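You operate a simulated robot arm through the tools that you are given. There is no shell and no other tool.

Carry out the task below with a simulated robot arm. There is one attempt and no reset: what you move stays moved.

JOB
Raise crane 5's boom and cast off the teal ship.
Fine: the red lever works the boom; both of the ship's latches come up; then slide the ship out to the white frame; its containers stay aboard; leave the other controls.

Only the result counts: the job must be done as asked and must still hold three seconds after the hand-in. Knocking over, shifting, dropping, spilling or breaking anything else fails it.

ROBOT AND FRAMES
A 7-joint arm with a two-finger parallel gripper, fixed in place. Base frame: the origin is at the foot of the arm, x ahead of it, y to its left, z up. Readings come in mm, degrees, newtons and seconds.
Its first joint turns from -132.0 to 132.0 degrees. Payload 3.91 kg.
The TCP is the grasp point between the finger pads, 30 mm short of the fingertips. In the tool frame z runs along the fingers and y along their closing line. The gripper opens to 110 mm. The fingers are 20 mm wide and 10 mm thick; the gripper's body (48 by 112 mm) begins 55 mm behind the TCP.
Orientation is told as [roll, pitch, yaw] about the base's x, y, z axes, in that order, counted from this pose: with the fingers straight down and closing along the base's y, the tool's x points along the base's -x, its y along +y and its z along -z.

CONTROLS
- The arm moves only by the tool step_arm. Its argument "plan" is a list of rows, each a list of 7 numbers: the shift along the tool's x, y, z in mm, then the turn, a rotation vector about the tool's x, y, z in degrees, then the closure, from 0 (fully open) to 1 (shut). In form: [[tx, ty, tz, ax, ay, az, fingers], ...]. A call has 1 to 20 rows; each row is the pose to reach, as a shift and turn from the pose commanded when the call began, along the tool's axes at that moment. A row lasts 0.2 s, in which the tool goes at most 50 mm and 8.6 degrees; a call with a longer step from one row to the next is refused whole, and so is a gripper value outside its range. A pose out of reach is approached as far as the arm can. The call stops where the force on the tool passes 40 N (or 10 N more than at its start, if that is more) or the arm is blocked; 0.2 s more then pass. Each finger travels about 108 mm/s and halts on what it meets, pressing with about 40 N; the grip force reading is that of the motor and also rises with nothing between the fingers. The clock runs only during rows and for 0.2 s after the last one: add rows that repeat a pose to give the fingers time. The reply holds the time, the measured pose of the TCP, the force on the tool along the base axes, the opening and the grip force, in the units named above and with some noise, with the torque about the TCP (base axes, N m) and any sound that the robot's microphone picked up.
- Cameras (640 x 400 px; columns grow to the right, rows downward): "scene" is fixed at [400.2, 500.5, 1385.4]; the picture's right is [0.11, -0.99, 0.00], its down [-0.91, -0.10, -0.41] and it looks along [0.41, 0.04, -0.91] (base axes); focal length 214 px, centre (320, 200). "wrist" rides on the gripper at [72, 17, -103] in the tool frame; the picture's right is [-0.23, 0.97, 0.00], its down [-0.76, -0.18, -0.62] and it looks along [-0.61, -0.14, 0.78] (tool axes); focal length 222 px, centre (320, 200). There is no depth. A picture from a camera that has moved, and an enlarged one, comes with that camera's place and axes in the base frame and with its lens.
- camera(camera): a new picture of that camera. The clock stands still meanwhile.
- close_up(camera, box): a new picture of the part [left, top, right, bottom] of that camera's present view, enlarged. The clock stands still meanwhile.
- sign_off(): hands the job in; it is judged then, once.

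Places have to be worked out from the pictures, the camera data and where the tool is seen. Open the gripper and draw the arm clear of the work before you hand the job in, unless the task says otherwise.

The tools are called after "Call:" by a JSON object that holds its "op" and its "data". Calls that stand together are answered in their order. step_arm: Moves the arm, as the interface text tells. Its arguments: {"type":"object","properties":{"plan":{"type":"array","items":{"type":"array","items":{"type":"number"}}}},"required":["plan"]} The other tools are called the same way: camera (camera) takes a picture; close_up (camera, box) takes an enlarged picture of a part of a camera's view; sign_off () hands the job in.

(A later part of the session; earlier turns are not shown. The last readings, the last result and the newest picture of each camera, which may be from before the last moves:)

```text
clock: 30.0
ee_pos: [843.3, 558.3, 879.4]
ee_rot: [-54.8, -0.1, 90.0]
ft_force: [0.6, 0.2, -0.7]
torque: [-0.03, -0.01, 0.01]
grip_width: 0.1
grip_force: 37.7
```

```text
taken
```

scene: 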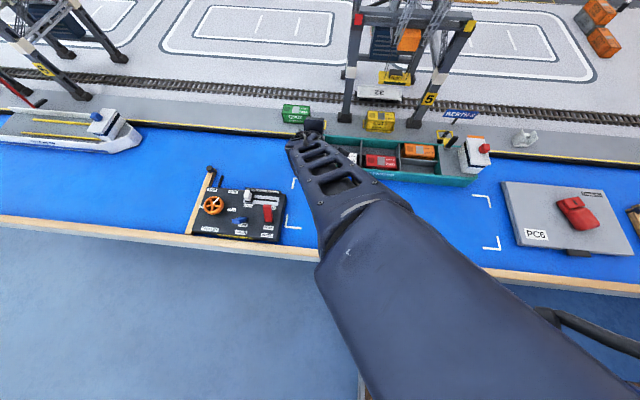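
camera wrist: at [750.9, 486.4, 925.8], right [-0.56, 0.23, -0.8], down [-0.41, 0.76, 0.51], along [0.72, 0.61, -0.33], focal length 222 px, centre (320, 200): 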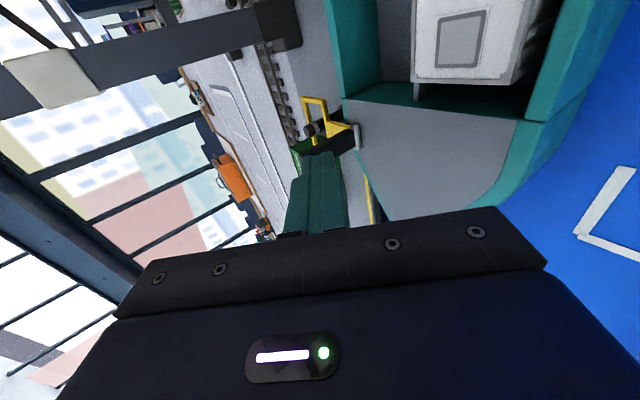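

The fingers slipped off over the handle's top and are now shut. I'll zoom in to see the latch's present angle.

Call:
{"op": "close_up", "data": {"camera": "wrist", "box": [270, 70, 400, 180]}}

Call:
{"op": "close_up", "data": {"camera": "scene", "box": [285, 90, 355, 150]}}

```text
3.64 times, centred on (335, 125) of wrist
camera zoom: at [750.9, 486.4, 925.8], right [-0.56, 0.23, -0.8], down [-0.41, 0.76, 0.51], along [0.72, 0.61, -0.33], focal length 808 px, centre (266, 473)
```

zoom: 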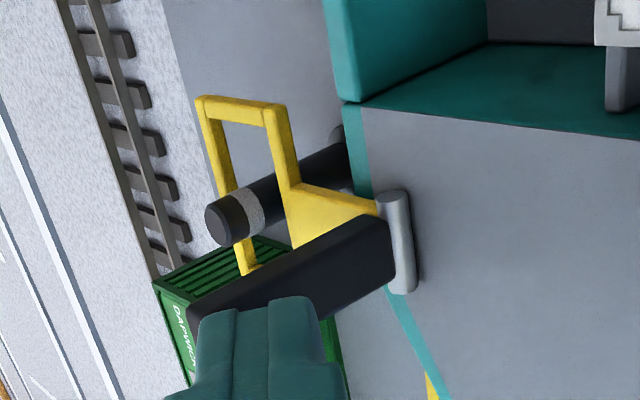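

```text
6.67 times, centred on (320, 120) of scene
camera zoom: at [400.2, 500.5, 1385.4], right [0.11, -0.99, 0.0], down [-0.91, -0.1, -0.41], along [0.41, 0.04, -0.91], focal length 1430 px, centre (320, 733)
```

zoom: 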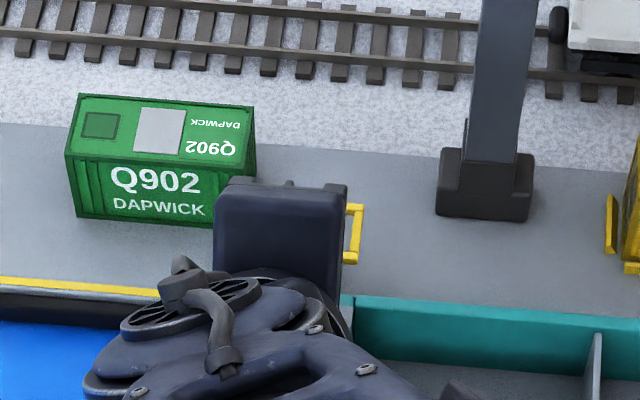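

The latch has fallen back with the loop around the bollard: my grip was too shallow and misaligned with the handle. I'll regrip with the tool tilted sideways toward +y, keeping the closing line along x. The pads then lie flat on the handle's fore and aft faces, and the wrist stays in reach.

Call:
{"op": "step_arm", "data": {"plan": [[0, -10, -40, 0, 0, 0, 1], [5, -30, -45, -5.4, -2.8, 1.4, 0.8], [10, -50, -40, -12.4, -6.4, 3.3, 0.545], [15, -62, -30, -19.3, -10.0, 5.2, 0.545], [20, -68, -18, -26.3, -13.6, 7.1, 0.545], [25, -68, -8, -33.3, -17.2, 8.9, 0.545], [28.3, -62, 0, -40.3, -20.8, 10.8, 0.545], [28.3, -53.7, 5.8, -47, -24.2, 12.6, 0.545], [28.3, -53.7, 5.8, -53.7, -27.7, 14.4, 0.545], [28.3, -53.7, 5.8, -53.7, -27.7, 14.4, 0.545], [28.3, -53.7, 5.8, -53.7, -27.7, 14.4, 0.545]]}}

Call:
{"op": "camera", "data": {"camera": "wrist"}}

Call:
{"op": "close_up", "data": {"camera": "scene", "box": [285, 90, 355, 150]}}

```text
clock: 32.4
ee_pos: [879.4, 530.4, 919.8]
ee_rot: [0.2, -30.1, 89.8]
ft_force: [0.6, -0.5, 0.6]
torque: [0.0, -0.03, 0.02]
grip_width: 50.3
grip_force: 0.1
```

```text
taken
camera wrist: at [864.4, 416.2, 974.6], right [-0.97, 0.2, 0.12], down [0.18, 0.35, 0.92], along [0.14, 0.92, -0.37], focal length 222 px, centre (320, 200)
```

wrist: 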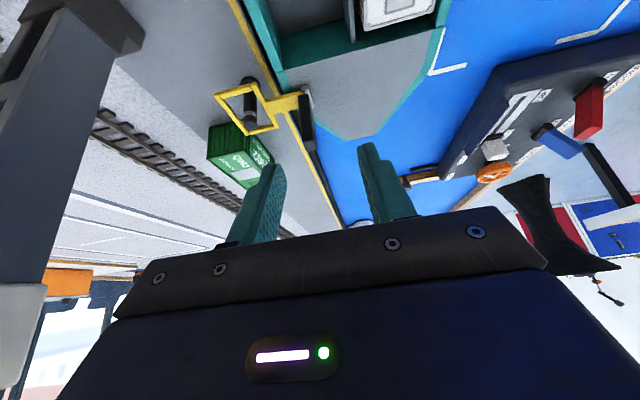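

```text
6.67 times, centred on (320, 120) of scene
camera zoom: at [400.2, 500.5, 1385.4], right [0.11, -0.99, 0.0], down [-0.91, -0.1, -0.41], along [0.41, 0.04, -0.91], focal length 1430 px, centre (320, 733)
```

zoom: 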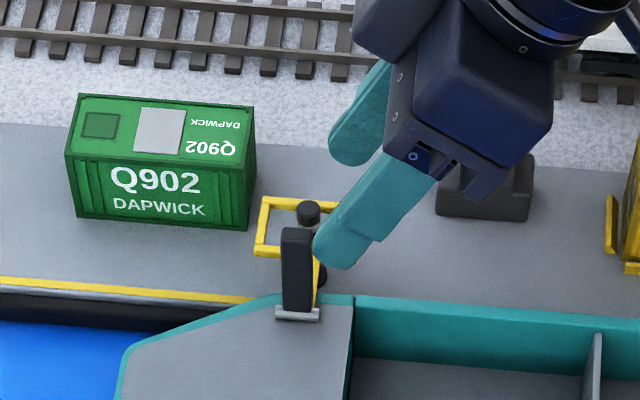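

The pose was reached, and the scene view shows the fingers set to straddle the handle. I'll zoom the wrist camera in to check alignment.

Call:
{"op": "close_up", "data": {"camera": "wrist", "box": [205, 70, 415, 220]}}

```text
2.67 times, centred on (310, 145) of wrist
camera zoom: at [864.4, 416.2, 974.6], right [-0.97, 0.2, 0.12], down [0.18, 0.35, 0.92], along [0.14, 0.92, -0.37], focal length 592 px, centre (347, 347)
```

zoom: 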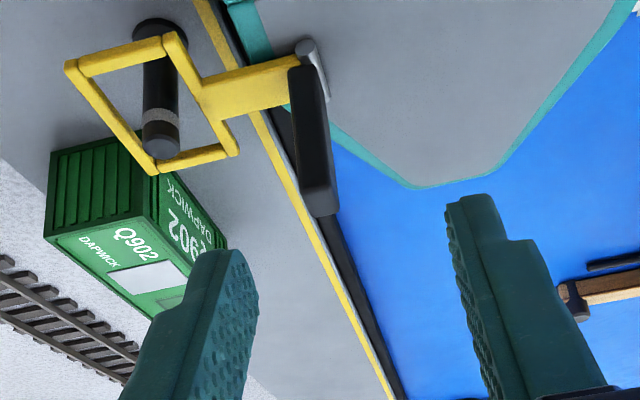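

Re-triangulating with this view gives consistent values: hinge at about (884, 562, 820), handle top at about (886, 561, 872), and bollard top at z≈830. My earlier grip was therefore only about 12 mm deep. I'll go deeper this time.

Call:
{"op": "step_arm", "data": {"plan": [[3, -3, 12, 0, 0, 0, 0.545], [5.9, -6.1, 26, 0, 0, 0, 0.545], [5.9, -6.1, 40, 0, 0, 0, 0.545], [5.9, -6.1, 52, 0, 0, 0, 0.545], [5.9, -6.1, 61, 0, 0, 0, 0.545], [5.9, -6.1, 61, 0, 0, 0, 0.545]]}}

Call:
{"op": "close_up", "data": {"camera": "wrist", "box": [205, 70, 415, 220]}}

Call:
{"op": "close_up", "data": {"camera": "scene", "box": [285, 90, 355, 150]}}

```text
clock: 33.8
ee_pos: [886.7, 555.4, 863.0]
ee_rot: [0.3, -30.1, 89.8]
ft_force: [0.2, -0.6, 0.5]
torque: [-0.02, 0.01, 0.0]
grip_width: 49.9
grip_force: 0.0
```

```text
2.67 times, centred on (310, 145) of wrist
camera zoom: at [870.3, 441.4, 917.2], right [-0.97, 0.2, 0.12], down [0.18, 0.35, 0.92], along [0.14, 0.92, -0.37], focal length 592 px, centre (347, 347)
```

zoom: 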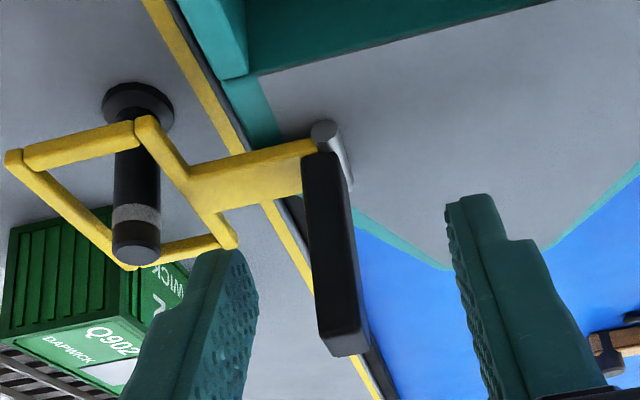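

```text
6.67 times, centred on (320, 120) of scene
camera zoom: at [400.2, 500.5, 1385.4], right [0.11, -0.99, 0.0], down [-0.91, -0.1, -0.41], along [0.41, 0.04, -0.91], focal length 1430 px, centre (320, 733)
```

zoom: 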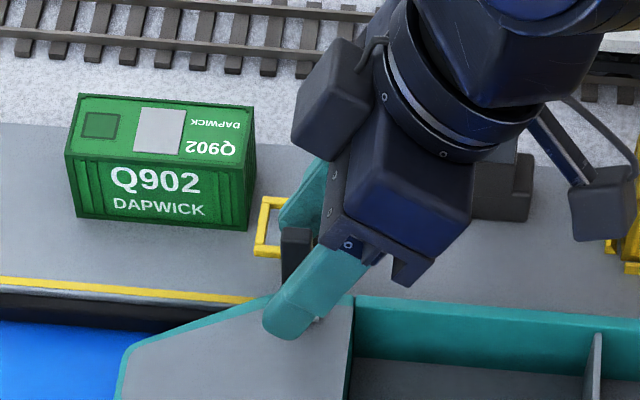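

The handle now sits well inside the gap. I'll close on it.

Call:
{"op": "step_arm", "data": {"plan": [[0, 0, 0, 0, 0, 0, 0.65], [0, 0, 0, 0, 0, 0, 0.75], [0, 0, 0, 0, 0, 0, 0.85], [0, 0, 0, 0, 0, 0, 0.95], [0, 0, 0, 0, 0, 0, 1]]}}

Call:
{"op": "close_up", "data": {"camera": "wrist", "box": [205, 70, 415, 220]}}

```text
clock: 35.0
ee_pos: [886.7, 556.9, 863.7]
ee_rot: [0.3, -30.2, 89.8]
ft_force: [5.6, 1.8, -1.1]
torque: [0.31, -0.28, -0.02]
grip_width: 9.7
grip_force: 39.9
```

```text
2.67 times, centred on (310, 145) of wrist
camera zoom: at [870.6, 441.2, 917.3], right [-0.97, 0.2, 0.12], down [0.18, 0.35, 0.92], along [0.14, 0.92, -0.37], focal length 592 px, centre (347, 347)
```

zoom: 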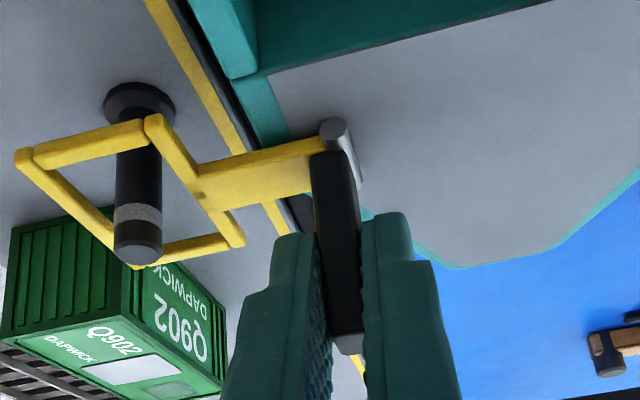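

The handle is held firmly at 9.7 mm. I'll rotate the tool about the hinge axis toward −x, about 49° in 7 steps.

Call:
{"op": "step_arm", "data": {"plan": [[0, 5.35, 0, 6.06, 0, -3.5, 1], [0.3, 10.65, 0.6, 12.1, 0, -7, 1], [1.0, 15.8, 1.7, 18.2, 0, -10.5, 1], [1.9, 20.8, 3.3, 24.2, 0, -14, 1], [3.2, 25.6, 5.5, 30.3, 0, -17.5, 1], [4.7, 29.9, 8.2, 36.4, 0, -21, 1], [6.5, 33.9, 11.2, 42.4, 0, -24.5, 1], [6.5, 33.9, 11.2, 42.4, 0, -24.5, 1]]}}

Call:
{"op": "camera", "data": {"camera": "wrist"}}

Call:
{"op": "close_up", "data": {"camera": "scene", "box": [285, 90, 355, 150]}}

```text
clock: 36.8
ee_pos: [850.5, 556.6, 850.1]
ee_rot: [-52.7, -19.2, 113.5]
ft_force: [-8.5, -3.1, -0.9]
torque: [-0.31, 0.52, -0.15]
grip_width: 9.7
grip_force: 40.3
```

```text
taken
camera wrist: at [800.1, 442.2, 873.0], right [-0.73, 0.2, -0.66], down [-0.57, 0.35, 0.74], along [0.37, 0.92, -0.14], focal length 222 px, centre (320, 200)
```

wrist: 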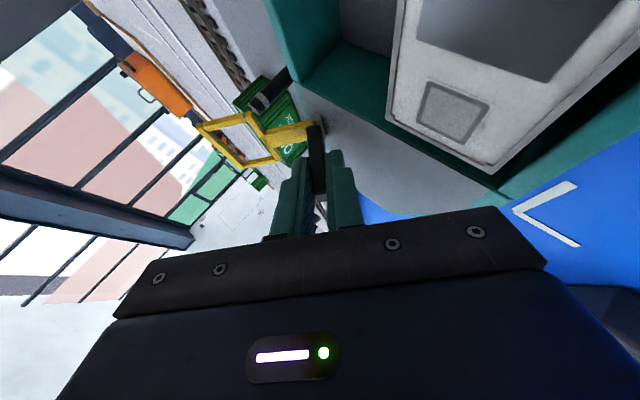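

```text
6.67 times, centred on (320, 120) of scene
camera zoom: at [400.2, 500.5, 1385.4], right [0.11, -0.99, 0.0], down [-0.91, -0.1, -0.41], along [0.41, 0.04, -0.91], focal length 1430 px, centre (320, 733)
```

zoom: 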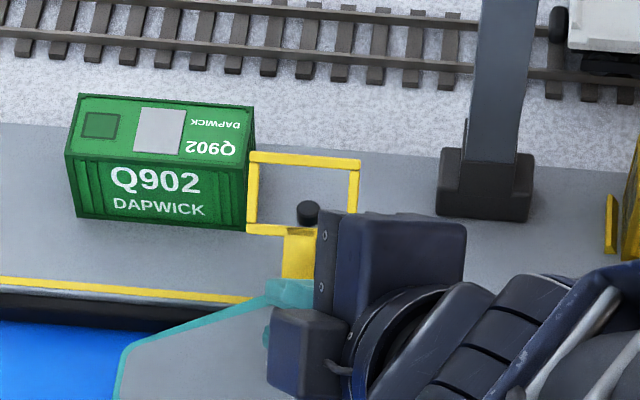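

The latch has swung up about 49° and the loop is clearly raised. The camera body is now near container Q506, so I won't tilt further in this pose. I'll zoom in to see the latch.

Call:
{"op": "close_up", "data": {"camera": "wrist", "box": [180, 50, 400, 250]}}

Call:
{"op": "camera", "data": {"camera": "scene"}}

```text
2.00 times, centred on (290, 150) of wrist
camera zoom: at [800.1, 442.2, 873.0], right [-0.73, 0.2, -0.66], down [-0.57, 0.35, 0.74], along [0.37, 0.92, -0.14], focal length 444 px, centre (380, 300)
```

zoom: 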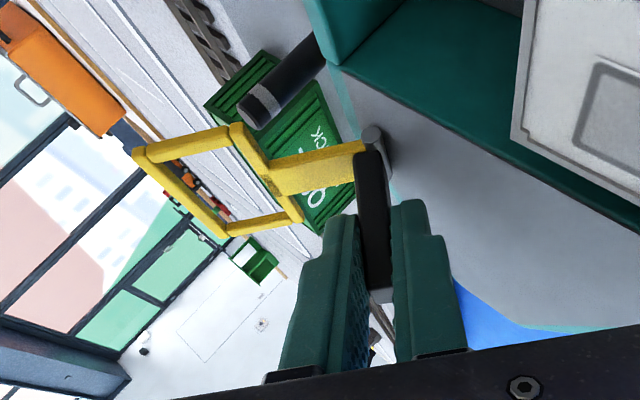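

```text
taken
```

scene: 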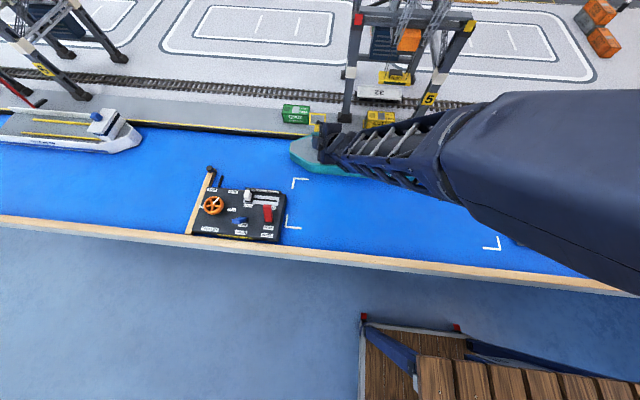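

I'll release gently, moving the tool slightly toward the upper side as the fingers open, to see whether the latch stays up.

Call:
{"op": "step_arm", "data": {"plan": [[0, -3, 0, 0, 0, 0, 0.85], [0, -6, 0, 0, 0, 0, 0.78], [0, -7, 0, 0, 0, 0, 0.75], [0, -7, 0, 0, 0, 0, 0.75]]}}

Call:
{"op": "close_up", "data": {"camera": "wrist", "box": [180, 50, 400, 250]}}

Call:
{"op": "close_up", "data": {"camera": "scene", "box": [285, 90, 355, 150]}}

```text
clock: 37.8
ee_pos: [855.1, 557.3, 857.4]
ee_rot: [-52.8, -19.4, 113.5]
ft_force: [0.3, 0.9, -0.3]
torque: [-0.02, 0.0, 0.0]
grip_width: 27.3
grip_force: 0.0
```

```text
2.00 times, centred on (290, 150) of wrist
camera zoom: at [805.5, 441.5, 880.5], right [-0.73, 0.2, -0.66], down [-0.57, 0.35, 0.74], along [0.37, 0.92, -0.14], focal length 444 px, centre (380, 300)
```

zoom: 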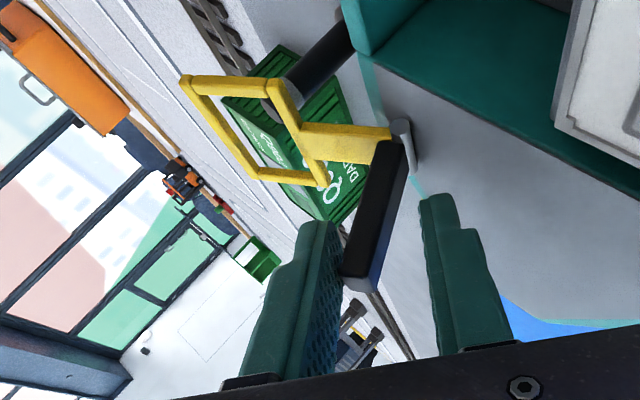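

```text
6.67 times, centred on (320, 120) of scene
camera zoom: at [400.2, 500.5, 1385.4], right [0.11, -0.99, 0.0], down [-0.91, -0.1, -0.41], along [0.41, 0.04, -0.91], focal length 1430 px, centre (320, 733)
```

zoom: 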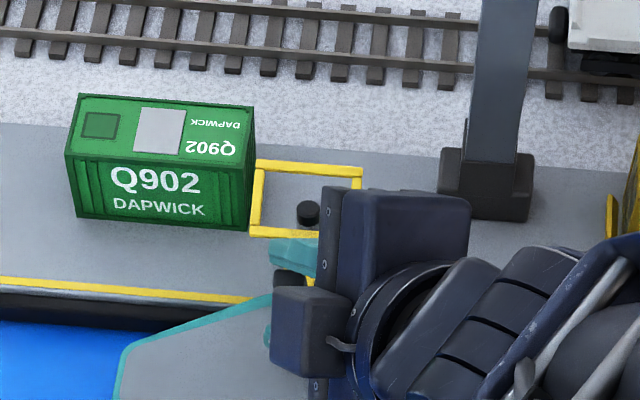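

On release the handle fell back onto the upper finger, so it must be pushed further, past its balance point. I'll withdraw, shut the fingers, and come in behind the upright handle. From there I can push it right over without a lower finger hitting the deck.

Call:
{"op": "step_arm", "data": {"plan": [[0, 0, -25, 0, 0, 0, 0.75], [0, 0, -50, 0, 0, 0, 0.75], [2, -27, -52, -7.1, 0, 4.1, 1], [4.7, -54.6, -49.8, -14.1, 0, 8.2, 1], [16, -66, -33, -21.2, 0, 12.25, 1], [27.7, -74.1, -15.5, -28.3, 0, 16.3, 1], [27.7, -74.1, -15.5, -35.3, 0, 20.4, 1], [27.7, -74.1, -15.5, -42.4, 0, 24.5, 1], [27.7, -74.1, -15.5, -42.4, 0, 24.5, 1]]}}

Call:
{"op": "camera", "data": {"camera": "wrist"}}

Call:
{"op": "close_up", "data": {"camera": "wrist", "box": [205, 70, 415, 220]}}

Call:
{"op": "close_up", "data": {"camera": "scene", "box": [285, 90, 355, 150]}}

```text
clock: 39.8
ee_pos: [905.7, 523.6, 912.6]
ee_rot: [0.4, -30.0, 89.8]
ft_force: [0.0, -0.5, 0.8]
torque: [0.03, 0.01, 0.0]
grip_width: 0.0
grip_force: 37.8
```

```text
taken
camera wrist: at [890.1, 409.2, 965.7], right [-0.97, 0.2, 0.12], down [0.18, 0.35, 0.92], along [0.14, 0.92, -0.37], focal length 222 px, centre (320, 200)
```

wrist: 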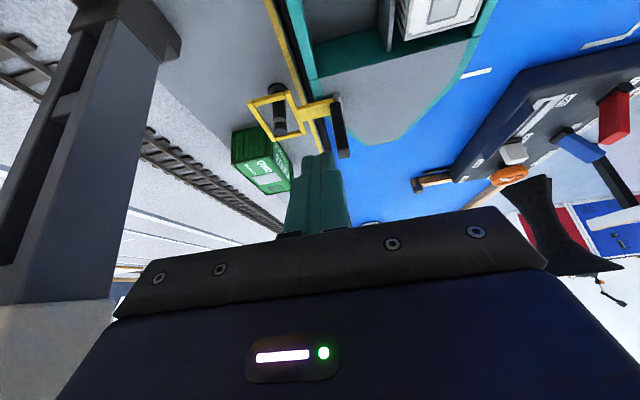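

```text
2.67 times, centred on (310, 145) of wrist
camera zoom: at [890.1, 409.2, 965.7], right [-0.97, 0.2, 0.12], down [0.18, 0.35, 0.92], along [0.14, 0.92, -0.37], focal length 592 px, centre (347, 347)
```

zoom: 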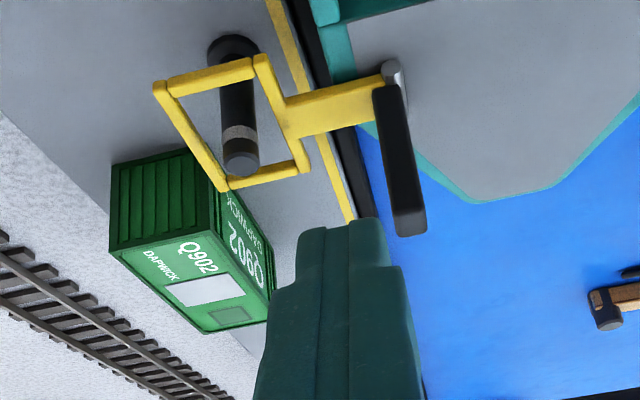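

```text
6.67 times, centred on (320, 120) of scene
camera zoom: at [400.2, 500.5, 1385.4], right [0.11, -0.99, 0.0], down [-0.91, -0.1, -0.41], along [0.41, 0.04, -0.91], focal length 1430 px, centre (320, 733)
```

zoom: 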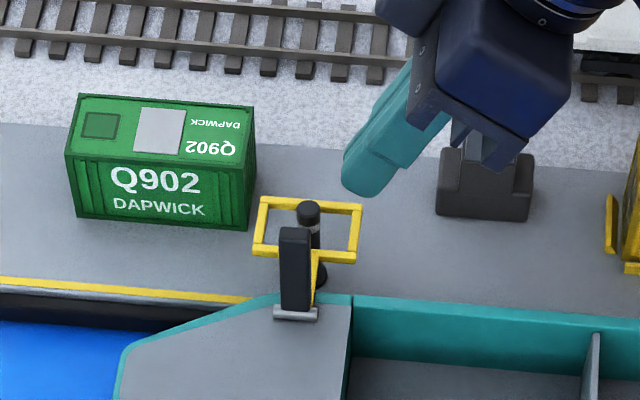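

The handle is upright again: top at about (888.5, 561.5, 869.5), hinge at about (886, 562, 816). I'll lower the shut fingers behind the handle, staying above the loop and bollard.

Call:
{"op": "step_arm", "data": {"plan": [[0, 0, 13, 0, 0, 0, 1], [0, 0, 26, 0, 0, 0, 1], [0, 0, 38, 0, 0, 0, 1], [0.2, 0, 48, 0, 0, 0, 1], [0.2, 0, 48, 0, 0, 0, 1]]}}

Call:
{"op": "close_up", "data": {"camera": "wrist", "box": [205, 70, 415, 220]}}

Call:
{"op": "close_up", "data": {"camera": "scene", "box": [285, 90, 355, 150]}}

```text
clock: 41.0
ee_pos: [905.8, 547.6, 871.9]
ee_rot: [0.3, -30.1, 89.9]
ft_force: [0.0, 0.4, -0.7]
torque: [0.03, 0.0, 0.02]
grip_width: 0.0
grip_force: 37.3
```

```text
2.67 times, centred on (310, 145) of wrist
camera zoom: at [890.5, 433.0, 924.7], right [-0.97, 0.2, 0.12], down [0.18, 0.35, 0.92], along [0.14, 0.92, -0.37], focal length 592 px, centre (347, 347)
```

zoom: 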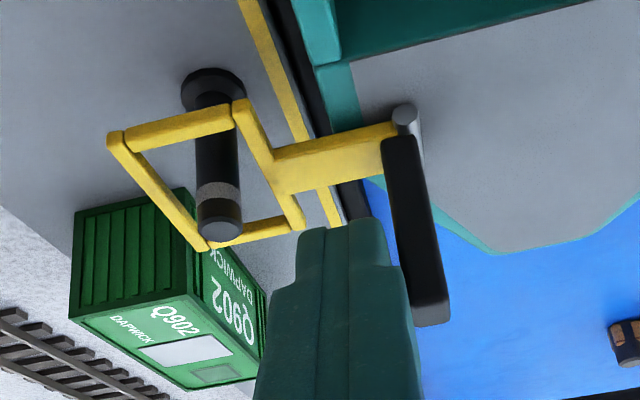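

```text
6.67 times, centred on (320, 120) of scene
camera zoom: at [400.2, 500.5, 1385.4], right [0.11, -0.99, 0.0], down [-0.91, -0.1, -0.41], along [0.41, 0.04, -0.91], focal length 1430 px, centre (320, 733)
```

zoom: 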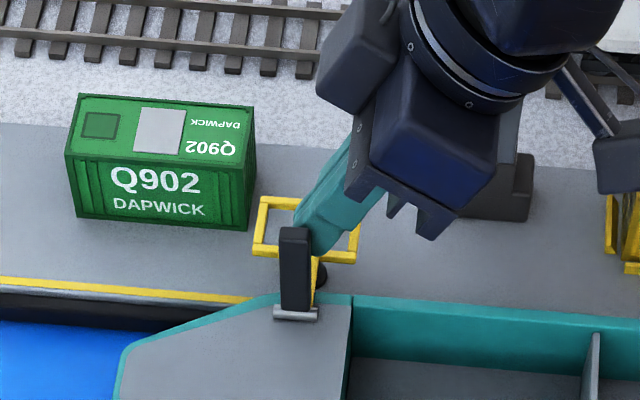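

The fingers are directly behind the handle and above the loop. I'll push it over along the arc toward −x and down to its stop.

Call:
{"op": "step_arm", "data": {"plan": [[0, 6, 0, 2.6, 0, -1.5, 1], [-0.6, 12.5, -1.2, 8.66, 0, -5, 1], [-1.85, 25.1, -3.2, 15.6, 0, -9, 1], [-1.2, 34.5, -2, 22.5, 0, -13, 1], [-0.35, 43.4, -0.6, 29.4, 0, -17, 1], [2.3, 55.4, 4, 36.4, 0, -21, 1], [5.75, 63.4, 10, 39, 0, -22.5, 1], [8.5, 67.8, 14.7, 39, 0, -22.5, 1], [11.1, 69.1, 19.2, 39, 0, -22.5, 1]]}}

Call:
{"op": "camera", "data": {"camera": "wrist"}}

Call:
{"op": "close_up", "data": {"camera": "scene", "box": [285, 90, 355, 150]}}

```text
clock: 43.0
ee_pos: [836.4, 546.7, 849.8]
ee_rot: [-48.8, -20.8, 112.2]
ft_force: [-0.2, 1.0, 0.1]
torque: [-0.01, -0.01, 0.01]
grip_width: 0.0
grip_force: 37.6
```

```text
taken
camera wrist: at [787.1, 432.5, 876.6], right [-0.77, 0.2, -0.6], down [-0.52, 0.35, 0.78], along [0.36, 0.92, -0.16], focal length 222 px, centre (320, 200)
```

wrist: 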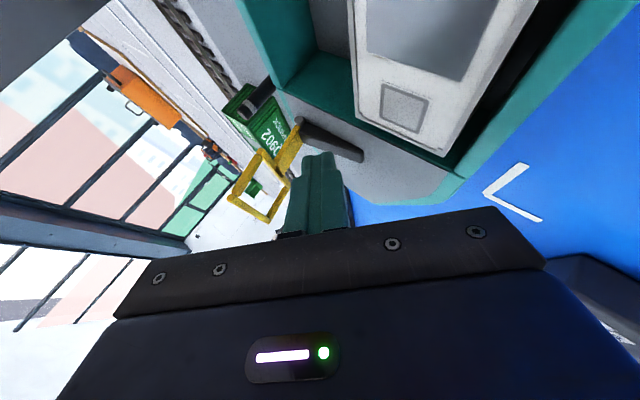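

```text
6.67 times, centred on (320, 120) of scene
camera zoom: at [400.2, 500.5, 1385.4], right [0.11, -0.99, 0.0], down [-0.91, -0.1, -0.41], along [0.41, 0.04, -0.91], focal length 1430 px, centre (320, 733)
```

zoom: 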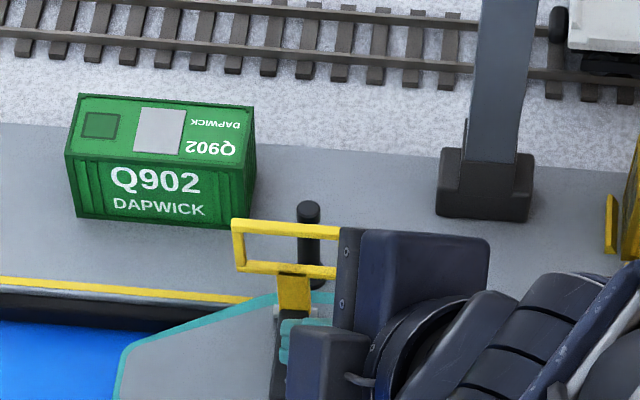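

The loop is now nearly vertical and there's no force on the tool, so the latch seems to have gone over. I'll zoom to check.

Call:
{"op": "close_up", "data": {"camera": "wrist", "box": [220, 80, 400, 240]}}

```text
2.50 times, centred on (310, 160) of wrist
camera zoom: at [787.1, 432.5, 876.6], right [-0.77, 0.2, -0.6], down [-0.52, 0.35, 0.78], along [0.36, 0.92, -0.16], focal length 555 px, centre (345, 300)
```

zoom: 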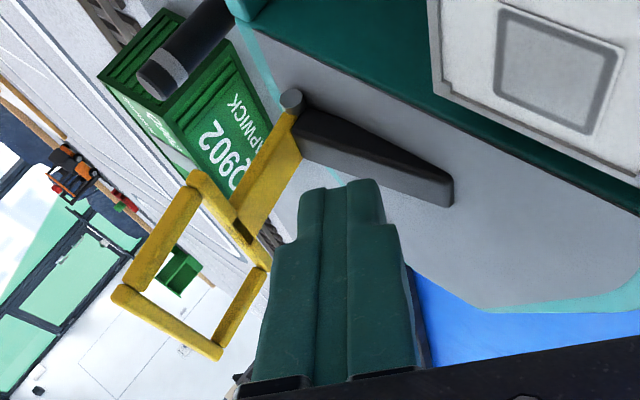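

The left latch has gone over: its handle lies toward −x, the loop stands up, and nothing is pushing back. I'll retreat up and back, returning to a vertical tool, and then check that it stays open.

Call:
{"op": "step_arm", "data": {"plan": [[0, 0, -30, 0, 0, 0, 1], [0, 0, -65, 0, 0, 0, 1], [-5, -10, -95, -6.1, 4, 1.7, 1], [-10, -25, -120, -12.3, 8, 3.3, 1], [-15, -40, -145, -18.9, 12.2, 5.1, 1], [-22, -52, -172, -25, 16.2, 6.7, 1], [-22, -52, -172, -31.2, 20.2, 8.4, 1], [-22, -52, -172, -37.8, 24.4, 10.1, 1], [-22, -52, -172, -43.9, 28.4, 11.8, 1], [-22, -52, -172, -43.9, 28.4, 11.8, 1]]}}

Call:
{"op": "camera", "data": {"camera": "wrist"}}

Call:
{"op": "camera", "data": {"camera": "scene"}}

Call:
{"op": "close_up", "data": {"camera": "scene", "box": [285, 90, 355, 150]}}

```text
clock: 45.2
ee_pos: [760.3, 481.7, 999.6]
ee_rot: [0.3, -0.1, 90.0]
ft_force: [-0.2, -0.9, 1.0]
torque: [0.0, -0.02, 0.0]
grip_width: 0.0
grip_force: 38.2
```

```text
taken
camera wrist: at [744.8, 408.8, 1103.6], right [-0.97, 0.23, 0.01], down [0.18, 0.76, 0.62], along [0.14, 0.61, -0.78], focal length 222 px, centre (320, 200)
```

wrist: 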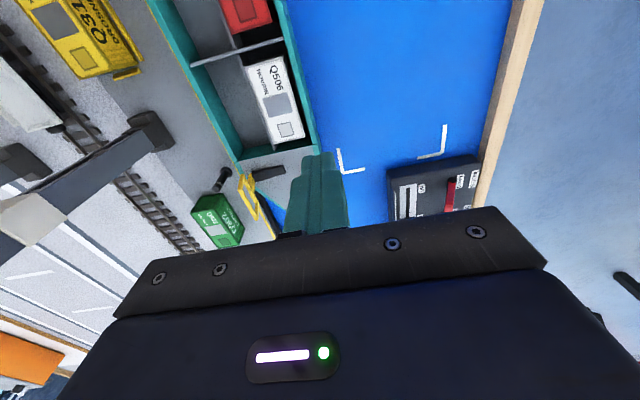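

```text
taken
```

scene: 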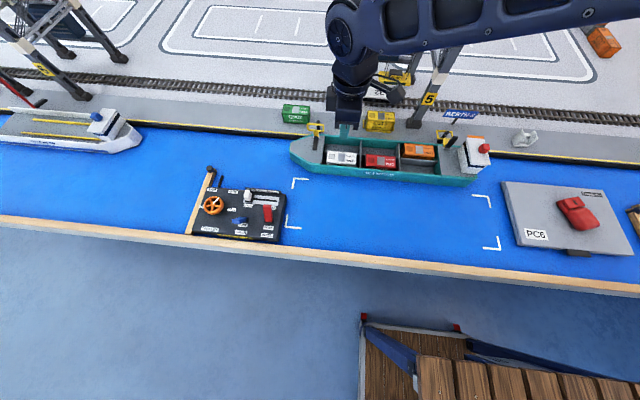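

```text
6.67 times, centred on (320, 120) of scene
camera zoom: at [400.2, 500.5, 1385.4], right [0.11, -0.99, 0.0], down [-0.91, -0.1, -0.41], along [0.41, 0.04, -0.91], focal length 1430 px, centre (320, 733)
```

zoom: 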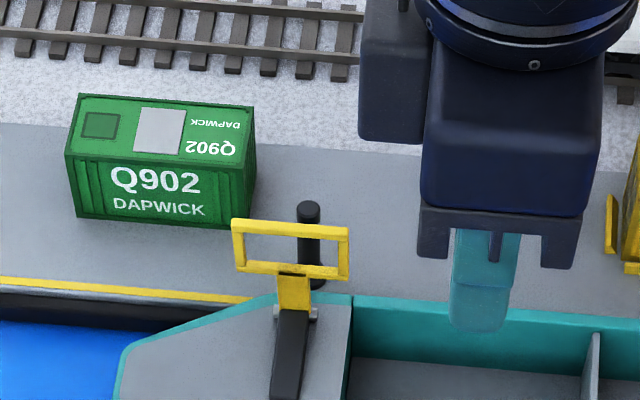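

The left latch stays open with its loop up. I'll travel to the right latch, turning the tool's yaw from +90° to about −90° so the camera stays on the side away from the superstructure.

Call:
{"op": "step_arm", "data": {"plan": [[15, -2, 0, 0, 0, 8.5, 1], [30, -4, 0, 0, 0, 17, 1], [45, -6, 0, 0, 0, 25.5, 1], [60, -8, 0, 0, 0, 34, 1], [75, -10, 0, 0, 0, 42.5, 1], [90, -12, 0, 0, 0, 51, 1], [105, -14, 0, 0, 0, 59.5, 1], [120, -16, 0, 0, 0, 68, 1], [135, -18, 0, 0, 0, 76.5, 1], [150, -20, 0, 0, 0, 85, 1], [165, -22, 0, 0, 0, 93.5, 1], [180, -24, 0, 0, 0, 102, 1], [195, -26, 0, 0, 0, 110.5, 1], [210, -28, 0, 0, 0, 119, 1], [225, -30, 0, 0, 0, 127.5, 1], [240, -32, 0, 0, 0, 136, 1], [255, -34, 0, 0, 0, 144.5, 1], [270, -36, 0, 0, 0, 153, 1], [285, -38, 0, 0, 0, 161.5, 1], [300, -40, 0, 0, 0, 170, 1]]}}

Call:
{"op": "camera", "data": {"camera": "wrist"}}

Call:
{"op": "camera", "data": {"camera": "scene"}}

```text
clock: 49.4
ee_pos: [797.9, 180.3, 998.3]
ee_rot: [-0.1, 0.2, -80.1]
ft_force: [-0.1, 0.4, 0.2]
torque: [-0.01, 0.01, -0.02]
grip_width: 0.3
grip_force: 37.8
```

```text
taken
camera wrist: at [804.3, 254.5, 1103.3], right [1.0, -0.06, 0.0], down [-0.04, -0.78, 0.62], along [-0.04, -0.62, -0.78], focal length 222 px, centre (320, 200)
```

wrist: 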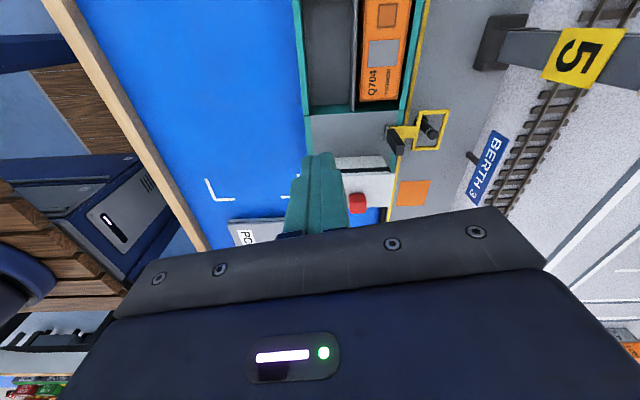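

```text
taken
```

scene: 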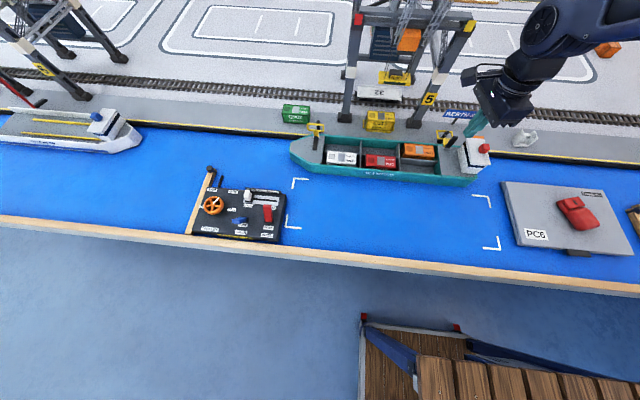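

The right latch is visible at about (400, 135) in the wrist view. I'll zoom in from both cameras.

Call:
{"op": "close_up", "data": {"camera": "wrist", "box": [340, 100, 460, 220]}}

Call:
{"op": "close_up", "data": {"camera": "scene", "box": [420, 110, 500, 170]}}

```text
3.33 times, centred on (400, 160) of wrist
camera zoom: at [804.3, 254.5, 1103.3], right [1.0, -0.06, 0.0], down [-0.04, -0.78, 0.62], along [-0.04, -0.62, -0.78], focal length 740 px, centre (53, 333)
```

zoom: 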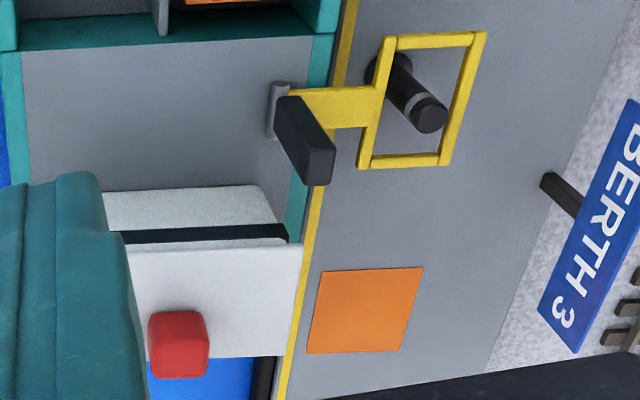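

```text
6.67 times, centred on (460, 140) of scene
camera zoom: at [400.2, 500.5, 1385.4], right [0.11, -0.99, 0.0], down [-0.91, -0.1, -0.41], along [0.41, 0.04, -0.91], focal length 1430 px, centre (-613, 600)
```

zoom: 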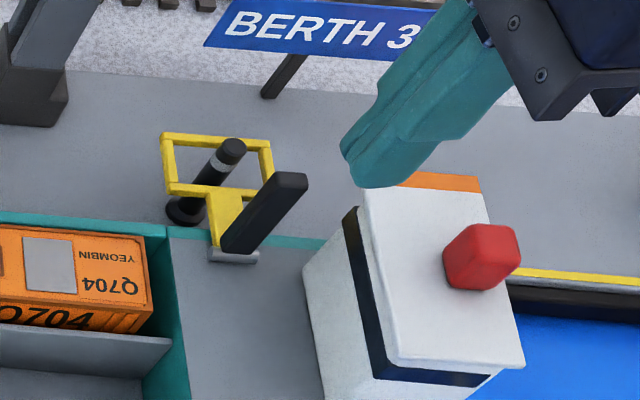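

The right latch's hinge is at about (885, 137.5, 818) and its handle top at about (885, 139.5, 872). The superstructure's near face is at y≈100–105 with the roof at z≈870, so a vertical approach fits. I'll go above the spot behind this handle with yaw −90.

Call:
{"op": "step_arm", "data": {"plan": [[-15, 25, 10, 0, 0, 2.5, 1], [-30, 49, 25, 0, 0, 5, 1], [-45, 74, 45, 0, 0, 7.5, 1], [-59.6, 98.3, 68.3, 0, 0, 9.9, 1], [-59.6, 98.3, 68.3, 0, 0, 9.9, 1], [-59.6, 98.3, 68.3, 0, 0, 9.9, 1]]}}

Call:
{"op": "camera", "data": {"camera": "wrist"}}

Call:
{"op": "close_up", "data": {"camera": "wrist", "box": [230, 90, 410, 230]}}

Call:
{"op": "close_up", "data": {"camera": "scene", "box": [420, 110, 500, 170]}}

```text
clock: 50.8
ee_pos: [907.8, 139.3, 929.2]
ee_rot: [-0.2, 0.1, -89.8]
ft_force: [0.3, 0.1, -0.1]
torque: [-0.02, 0.02, 0.01]
grip_width: 0.1
grip_force: 37.1
```

```text
taken
camera wrist: at [926.6, 211.2, 1034.1], right [0.97, -0.23, 0.0], down [-0.17, -0.76, 0.62], along [-0.14, -0.6, -0.78], focal length 222 px, centre (320, 200)
```

wrist: 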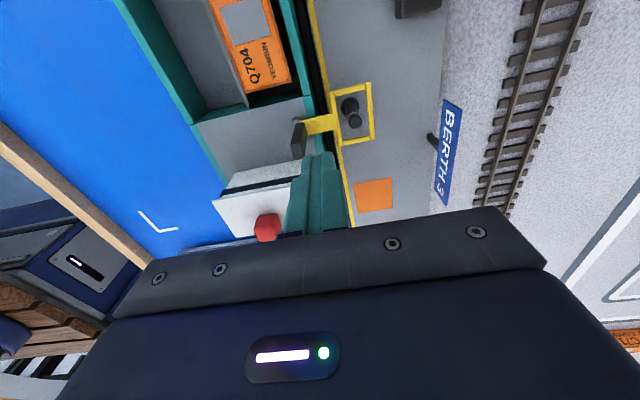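

```text
2.86 times, centred on (320, 160) of wrist
camera zoom: at [926.6, 211.2, 1034.1], right [0.97, -0.23, 0.0], down [-0.17, -0.76, 0.62], along [-0.14, -0.6, -0.78], focal length 635 px, centre (320, 314)
```

zoom: 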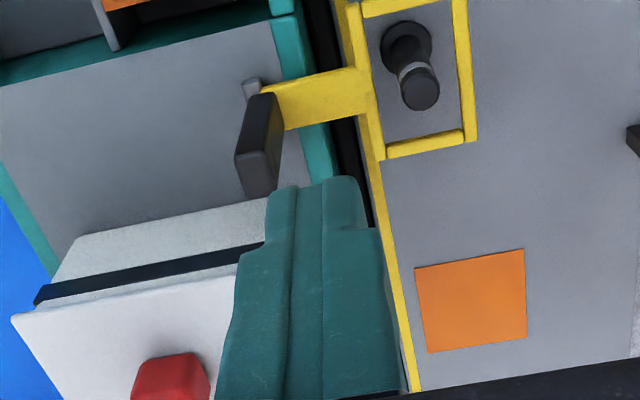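

```text
6.67 times, centred on (460, 140) of scene
camera zoom: at [400.2, 500.5, 1385.4], right [0.11, -0.99, 0.0], down [-0.91, -0.1, -0.41], along [0.41, 0.04, -0.91], focal length 1430 px, centre (-613, 600)
```

zoom: 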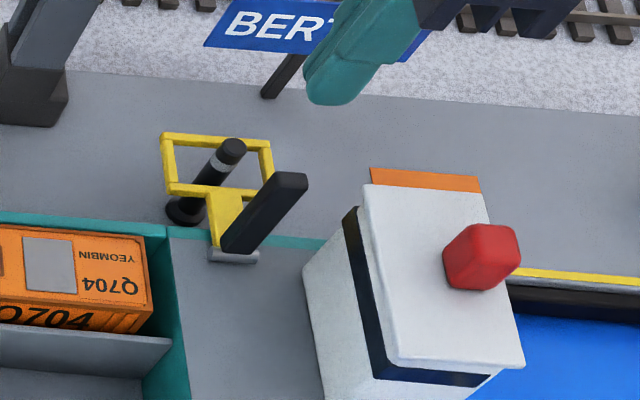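

The shut fingers are just behind the handle line with a few mm to spare, and the loop's near bar is at x≈926. I'll lower them to tip z≈846.

Call:
{"op": "step_arm", "data": {"plan": [[0, -1, 13, 0, 0, 0, 1], [0, -2, 26, 0, 0, 0, 1], [0, -2, 40, 0, 0, 0, 1], [0, -2, 53, 0, 0, 0, 1], [0, -2, 53, 0, 0, 0, 1]]}}

Call:
{"op": "close_up", "data": {"camera": "wrist", "box": [230, 90, 410, 230]}}

Call:
{"op": "close_up", "data": {"camera": "scene", "box": [420, 110, 500, 170]}}

```text
clock: 52.0
ee_pos: [904.1, 139.5, 876.9]
ee_rot: [-0.3, 0.2, -89.9]
ft_force: [1.0, -0.2, 0.7]
torque: [0.03, 0.03, 0.02]
grip_width: 0.2
grip_force: 38.2
```

```text
2.86 times, centred on (320, 160) of wrist
camera zoom: at [923.4, 211.8, 981.0], right [0.97, -0.23, 0.0], down [-0.17, -0.76, 0.62], along [-0.14, -0.6, -0.78], focal length 635 px, centre (320, 314)
```

zoom: 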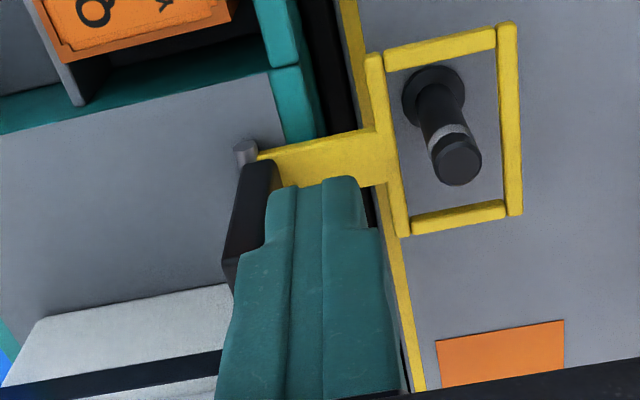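

```text
6.67 times, centred on (460, 140) of scene
camera zoom: at [400.2, 500.5, 1385.4], right [0.11, -0.99, 0.0], down [-0.91, -0.1, -0.41], along [0.41, 0.04, -0.91], focal length 1430 px, centre (-613, 600)
```

zoom: 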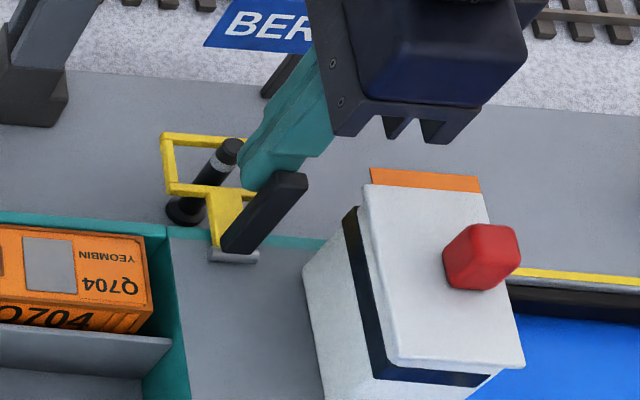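

The fingers are behind the right handle. I'll push it over along the same kind of arc.

Call:
{"op": "step_arm", "data": {"plan": [[0, -6, 0, -2, 0, 0, 1], [0, -14, -1.5, -8, 0, 0, 1], [0, -23.2, -3, -15, 0, 0, 1], [0, -32.5, -2, -21, 0, 0, 1], [0, -41, -0.4, -27, 0, 0, 1], [0, -52.4, 4.3, -33, 0, 0, 1], [0, -60.6, 11.2, -35, 0, 0, 1], [0, -65, 16.7, -35, 0, 0, 1], [0, -66.3, 21.9, -35, 0, 0, 1]]}}

Call:
{"op": "close_up", "data": {"camera": "wrist", "box": [230, 90, 410, 230]}}

Call:
{"op": "close_up", "data": {"camera": "scene", "box": [420, 110, 500, 170]}}

```text
clock: 54.0
ee_pos: [837.8, 139.5, 854.4]
ee_rot: [34.8, 0.3, -90.0]
ft_force: [-0.2, -0.2, 0.0]
torque: [0.02, 0.01, 0.01]
grip_width: 0.2
grip_force: 37.7
```

```text
2.86 times, centred on (320, 160) of wrist
camera zoom: at [793.6, 211.8, 950.4], right [0.8, -0.23, 0.56], down [-0.5, -0.76, 0.41], along [0.33, -0.6, -0.72], focal length 635 px, centre (320, 314)
```

zoom: 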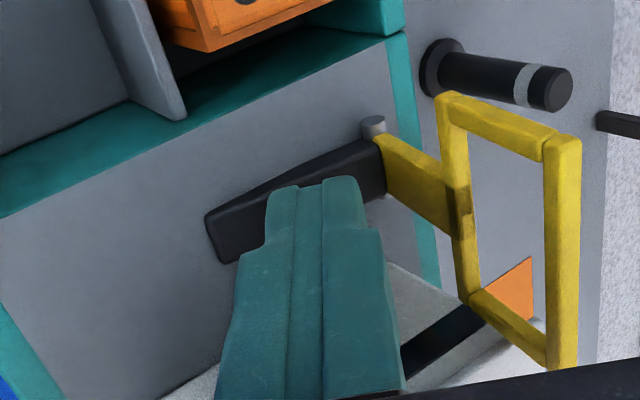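

```text
6.67 times, centred on (460, 140) of scene
camera zoom: at [400.2, 500.5, 1385.4], right [0.11, -0.99, 0.0], down [-0.91, -0.1, -0.41], along [0.41, 0.04, -0.91], focal length 1430 px, centre (-613, 600)
```

zoom: 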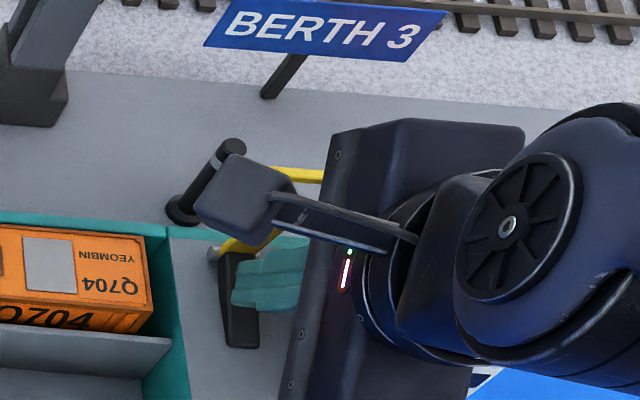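

The right latch has gone over too: handle down, loop up, no force. I'll withdraw upward, straighten the tool and check both latches.

Call:
{"op": "step_arm", "data": {"plan": [[0, 0, -40, 0, 0, 0, 1], [0, 0, -80, 0, 0, 0, 1], [10, 5, -105, 7, 0, 0, 1], [20, 12, -125, 14, 0, 0, 1], [30, 20, -136, 21, 0, 0, 1], [40, 24.8, -136.5, 28, 0, 0, 1], [40, 24.8, -136.5, 35, 0, 0, 1], [40, 24.8, -136.5, 35, 0, 0, 1]]}}

Call:
{"op": "camera", "data": {"camera": "scene"}}

Call:
{"op": "close_up", "data": {"camera": "scene", "box": [420, 110, 500, 170]}}

Call:
{"op": "close_up", "data": {"camera": "scene", "box": [340, 0, 480, 100]}}

```text
clock: 55.8
ee_pos: [780.8, 179.6, 980.2]
ee_rot: [-0.3, 0.1, -90.0]
ft_force: [0.3, 0.6, -0.7]
torque: [0.03, 0.0, -0.02]
grip_width: 0.1
grip_force: 38.0
```

```text
taken
```

scene: 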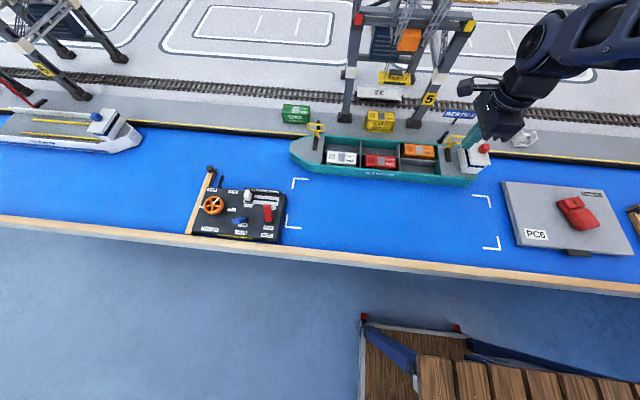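

```text
6.67 times, centred on (460, 140) of scene
camera zoom: at [400.2, 500.5, 1385.4], right [0.11, -0.99, 0.0], down [-0.91, -0.1, -0.41], along [0.41, 0.04, -0.91], focal length 1430 px, centre (-613, 600)
```

zoom: 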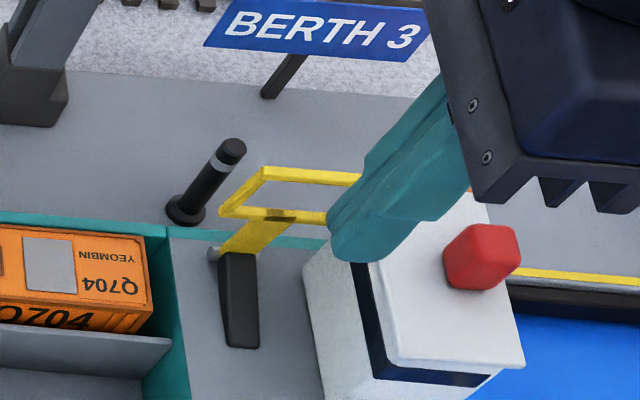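

```text
4.00 times, centred on (410, 50) of scene
camera zoom: at [400.2, 500.5, 1385.4], right [0.11, -0.99, 0.0], down [-0.91, -0.1, -0.41], along [0.41, 0.04, -0.91], focal length 858 px, centre (-40, 800)
```

zoom: 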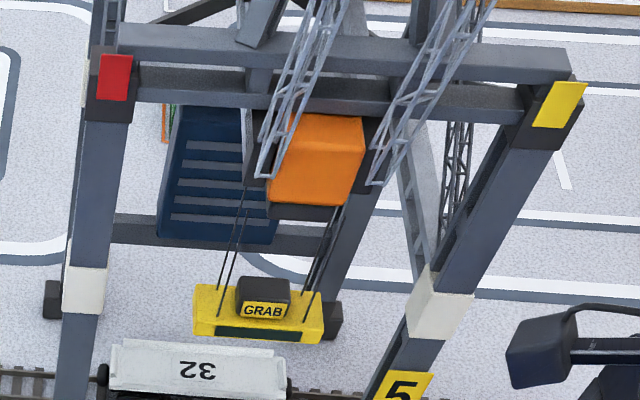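

Both latches are open, with the loops standing up. To pull the ship I'll use the empty far lane of the middle hold at its centre, pushing on the lengthwise divider with the fingers spread. First I'll turn back to yaw 0 and move over to look at that hold.

Call:
{"op": "step_arm", "data": {"plan": [[15, -4, 0, 0, 0, -8.2, 0.8], [30, -8, 2, 0, 0, -16.4, 0.6], [45, -12, 4, 0, 0, -24.6, 0.4], [60, -16, 6, 0, 0, -32.8, 0.18], [75, -20, 8, 0, 0, -41, 0.18], [90, -23, 10, 0, 0, -49.2, 0.18], [105, -27, 12, 0, 0, -57.4, 0.18], [120, -31, 14, 0, 0, -65.6, 0.18], [135, -34, 16, 0, 0, -73.8, 0.18], [150, -38, 18, 0, 0, -82, 0.18], [163, -41, 20, 0, 0, -90, 0.18], [163, -41, 20, 0, 0, -90, 0.18]]}}

Call:
{"op": "camera", "data": {"camera": "wrist"}}

Call:
{"op": "camera", "data": {"camera": "scene"}}

```text
clock: 58.4
ee_pos: [740.4, 343.9, 961.7]
ee_rot: [0.1, 0.2, 0.1]
ft_force: [-1.2, 0.7, -1.1]
torque: [-0.02, -0.05, 0.0]
grip_width: 90.2
grip_force: 0.1
```

```text
taken
camera wrist: at [669.5, 359.4, 1066.4], right [0.22, 0.97, 0.0], down [0.76, -0.18, 0.62], along [0.6, -0.14, -0.78], focal length 222 px, centre (320, 200)
```

wrist: 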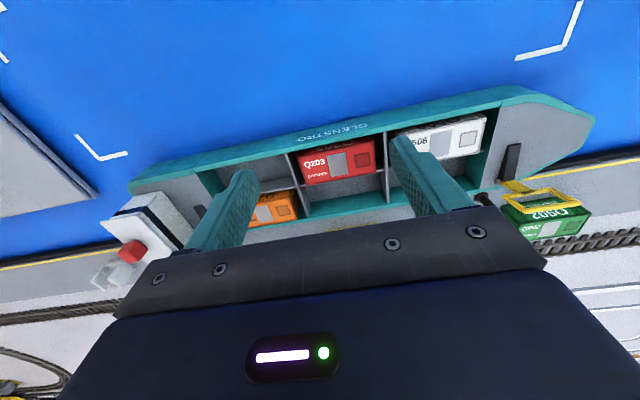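

```text
taken
```

scene: 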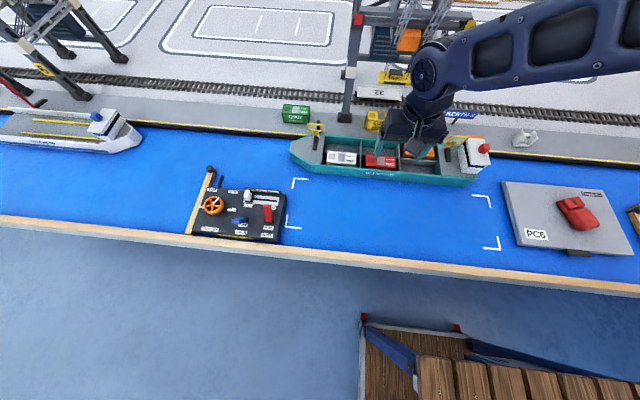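

This view shows the whole ship. I'll zoom to measure hold 2, the divider, and both ends against the frame marks.

Call:
{"op": "close_up", "data": {"camera": "wrist", "box": [270, 120, 410, 230]}}

Call:
{"op": "close_up", "data": {"camera": "wrist", "box": [480, 0, 640, 130]}}

Call:
{"op": "close_up", "data": {"camera": "wrist", "box": [60, 120, 220, 270]}}

```text
3.64 times, centred on (340, 175) of wrist
camera zoom: at [669.5, 359.4, 1066.4], right [0.22, 0.97, 0.0], down [0.76, -0.18, 0.62], along [0.6, -0.14, -0.78], focal length 808 px, centre (247, 291)
```

zoom: 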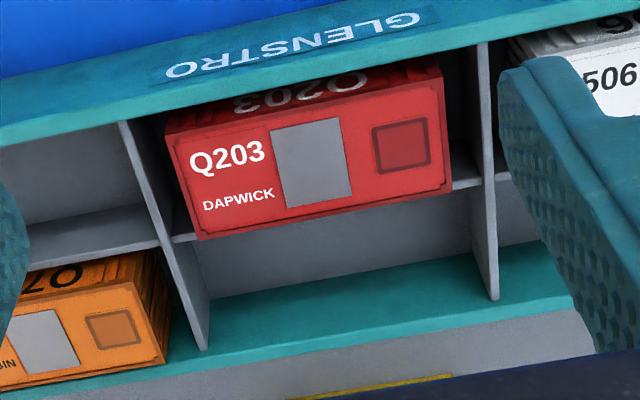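

```text
3.08 times, centred on (560, 65) of wrist
camera zoom: at [669.5, 359.4, 1066.4], right [0.22, 0.97, 0.0], down [0.76, -0.18, 0.62], along [0.6, -0.14, -0.78], focal length 684 px, centre (-418, 615)
```

zoom: 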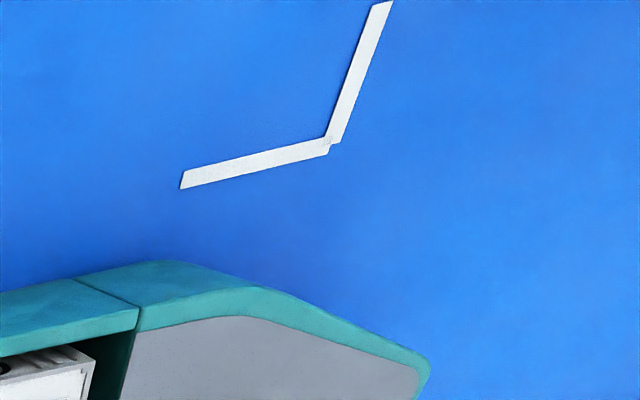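

```text
2.67 times, centred on (140, 195) of wrist
camera zoom: at [669.5, 359.4, 1066.4], right [0.22, 0.97, 0.0], down [0.76, -0.18, 0.62], along [0.6, -0.14, -0.78], focal length 592 px, centre (800, 213)
```

zoom: 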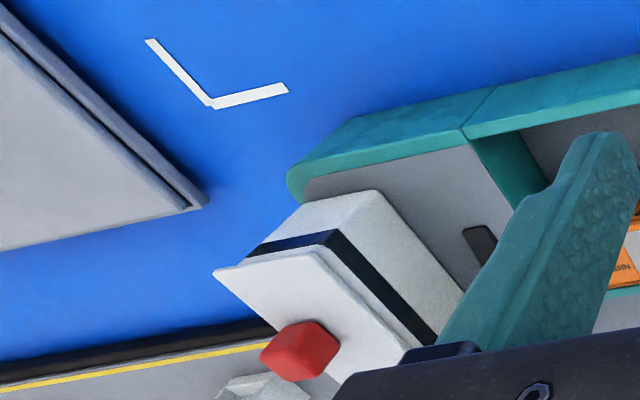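

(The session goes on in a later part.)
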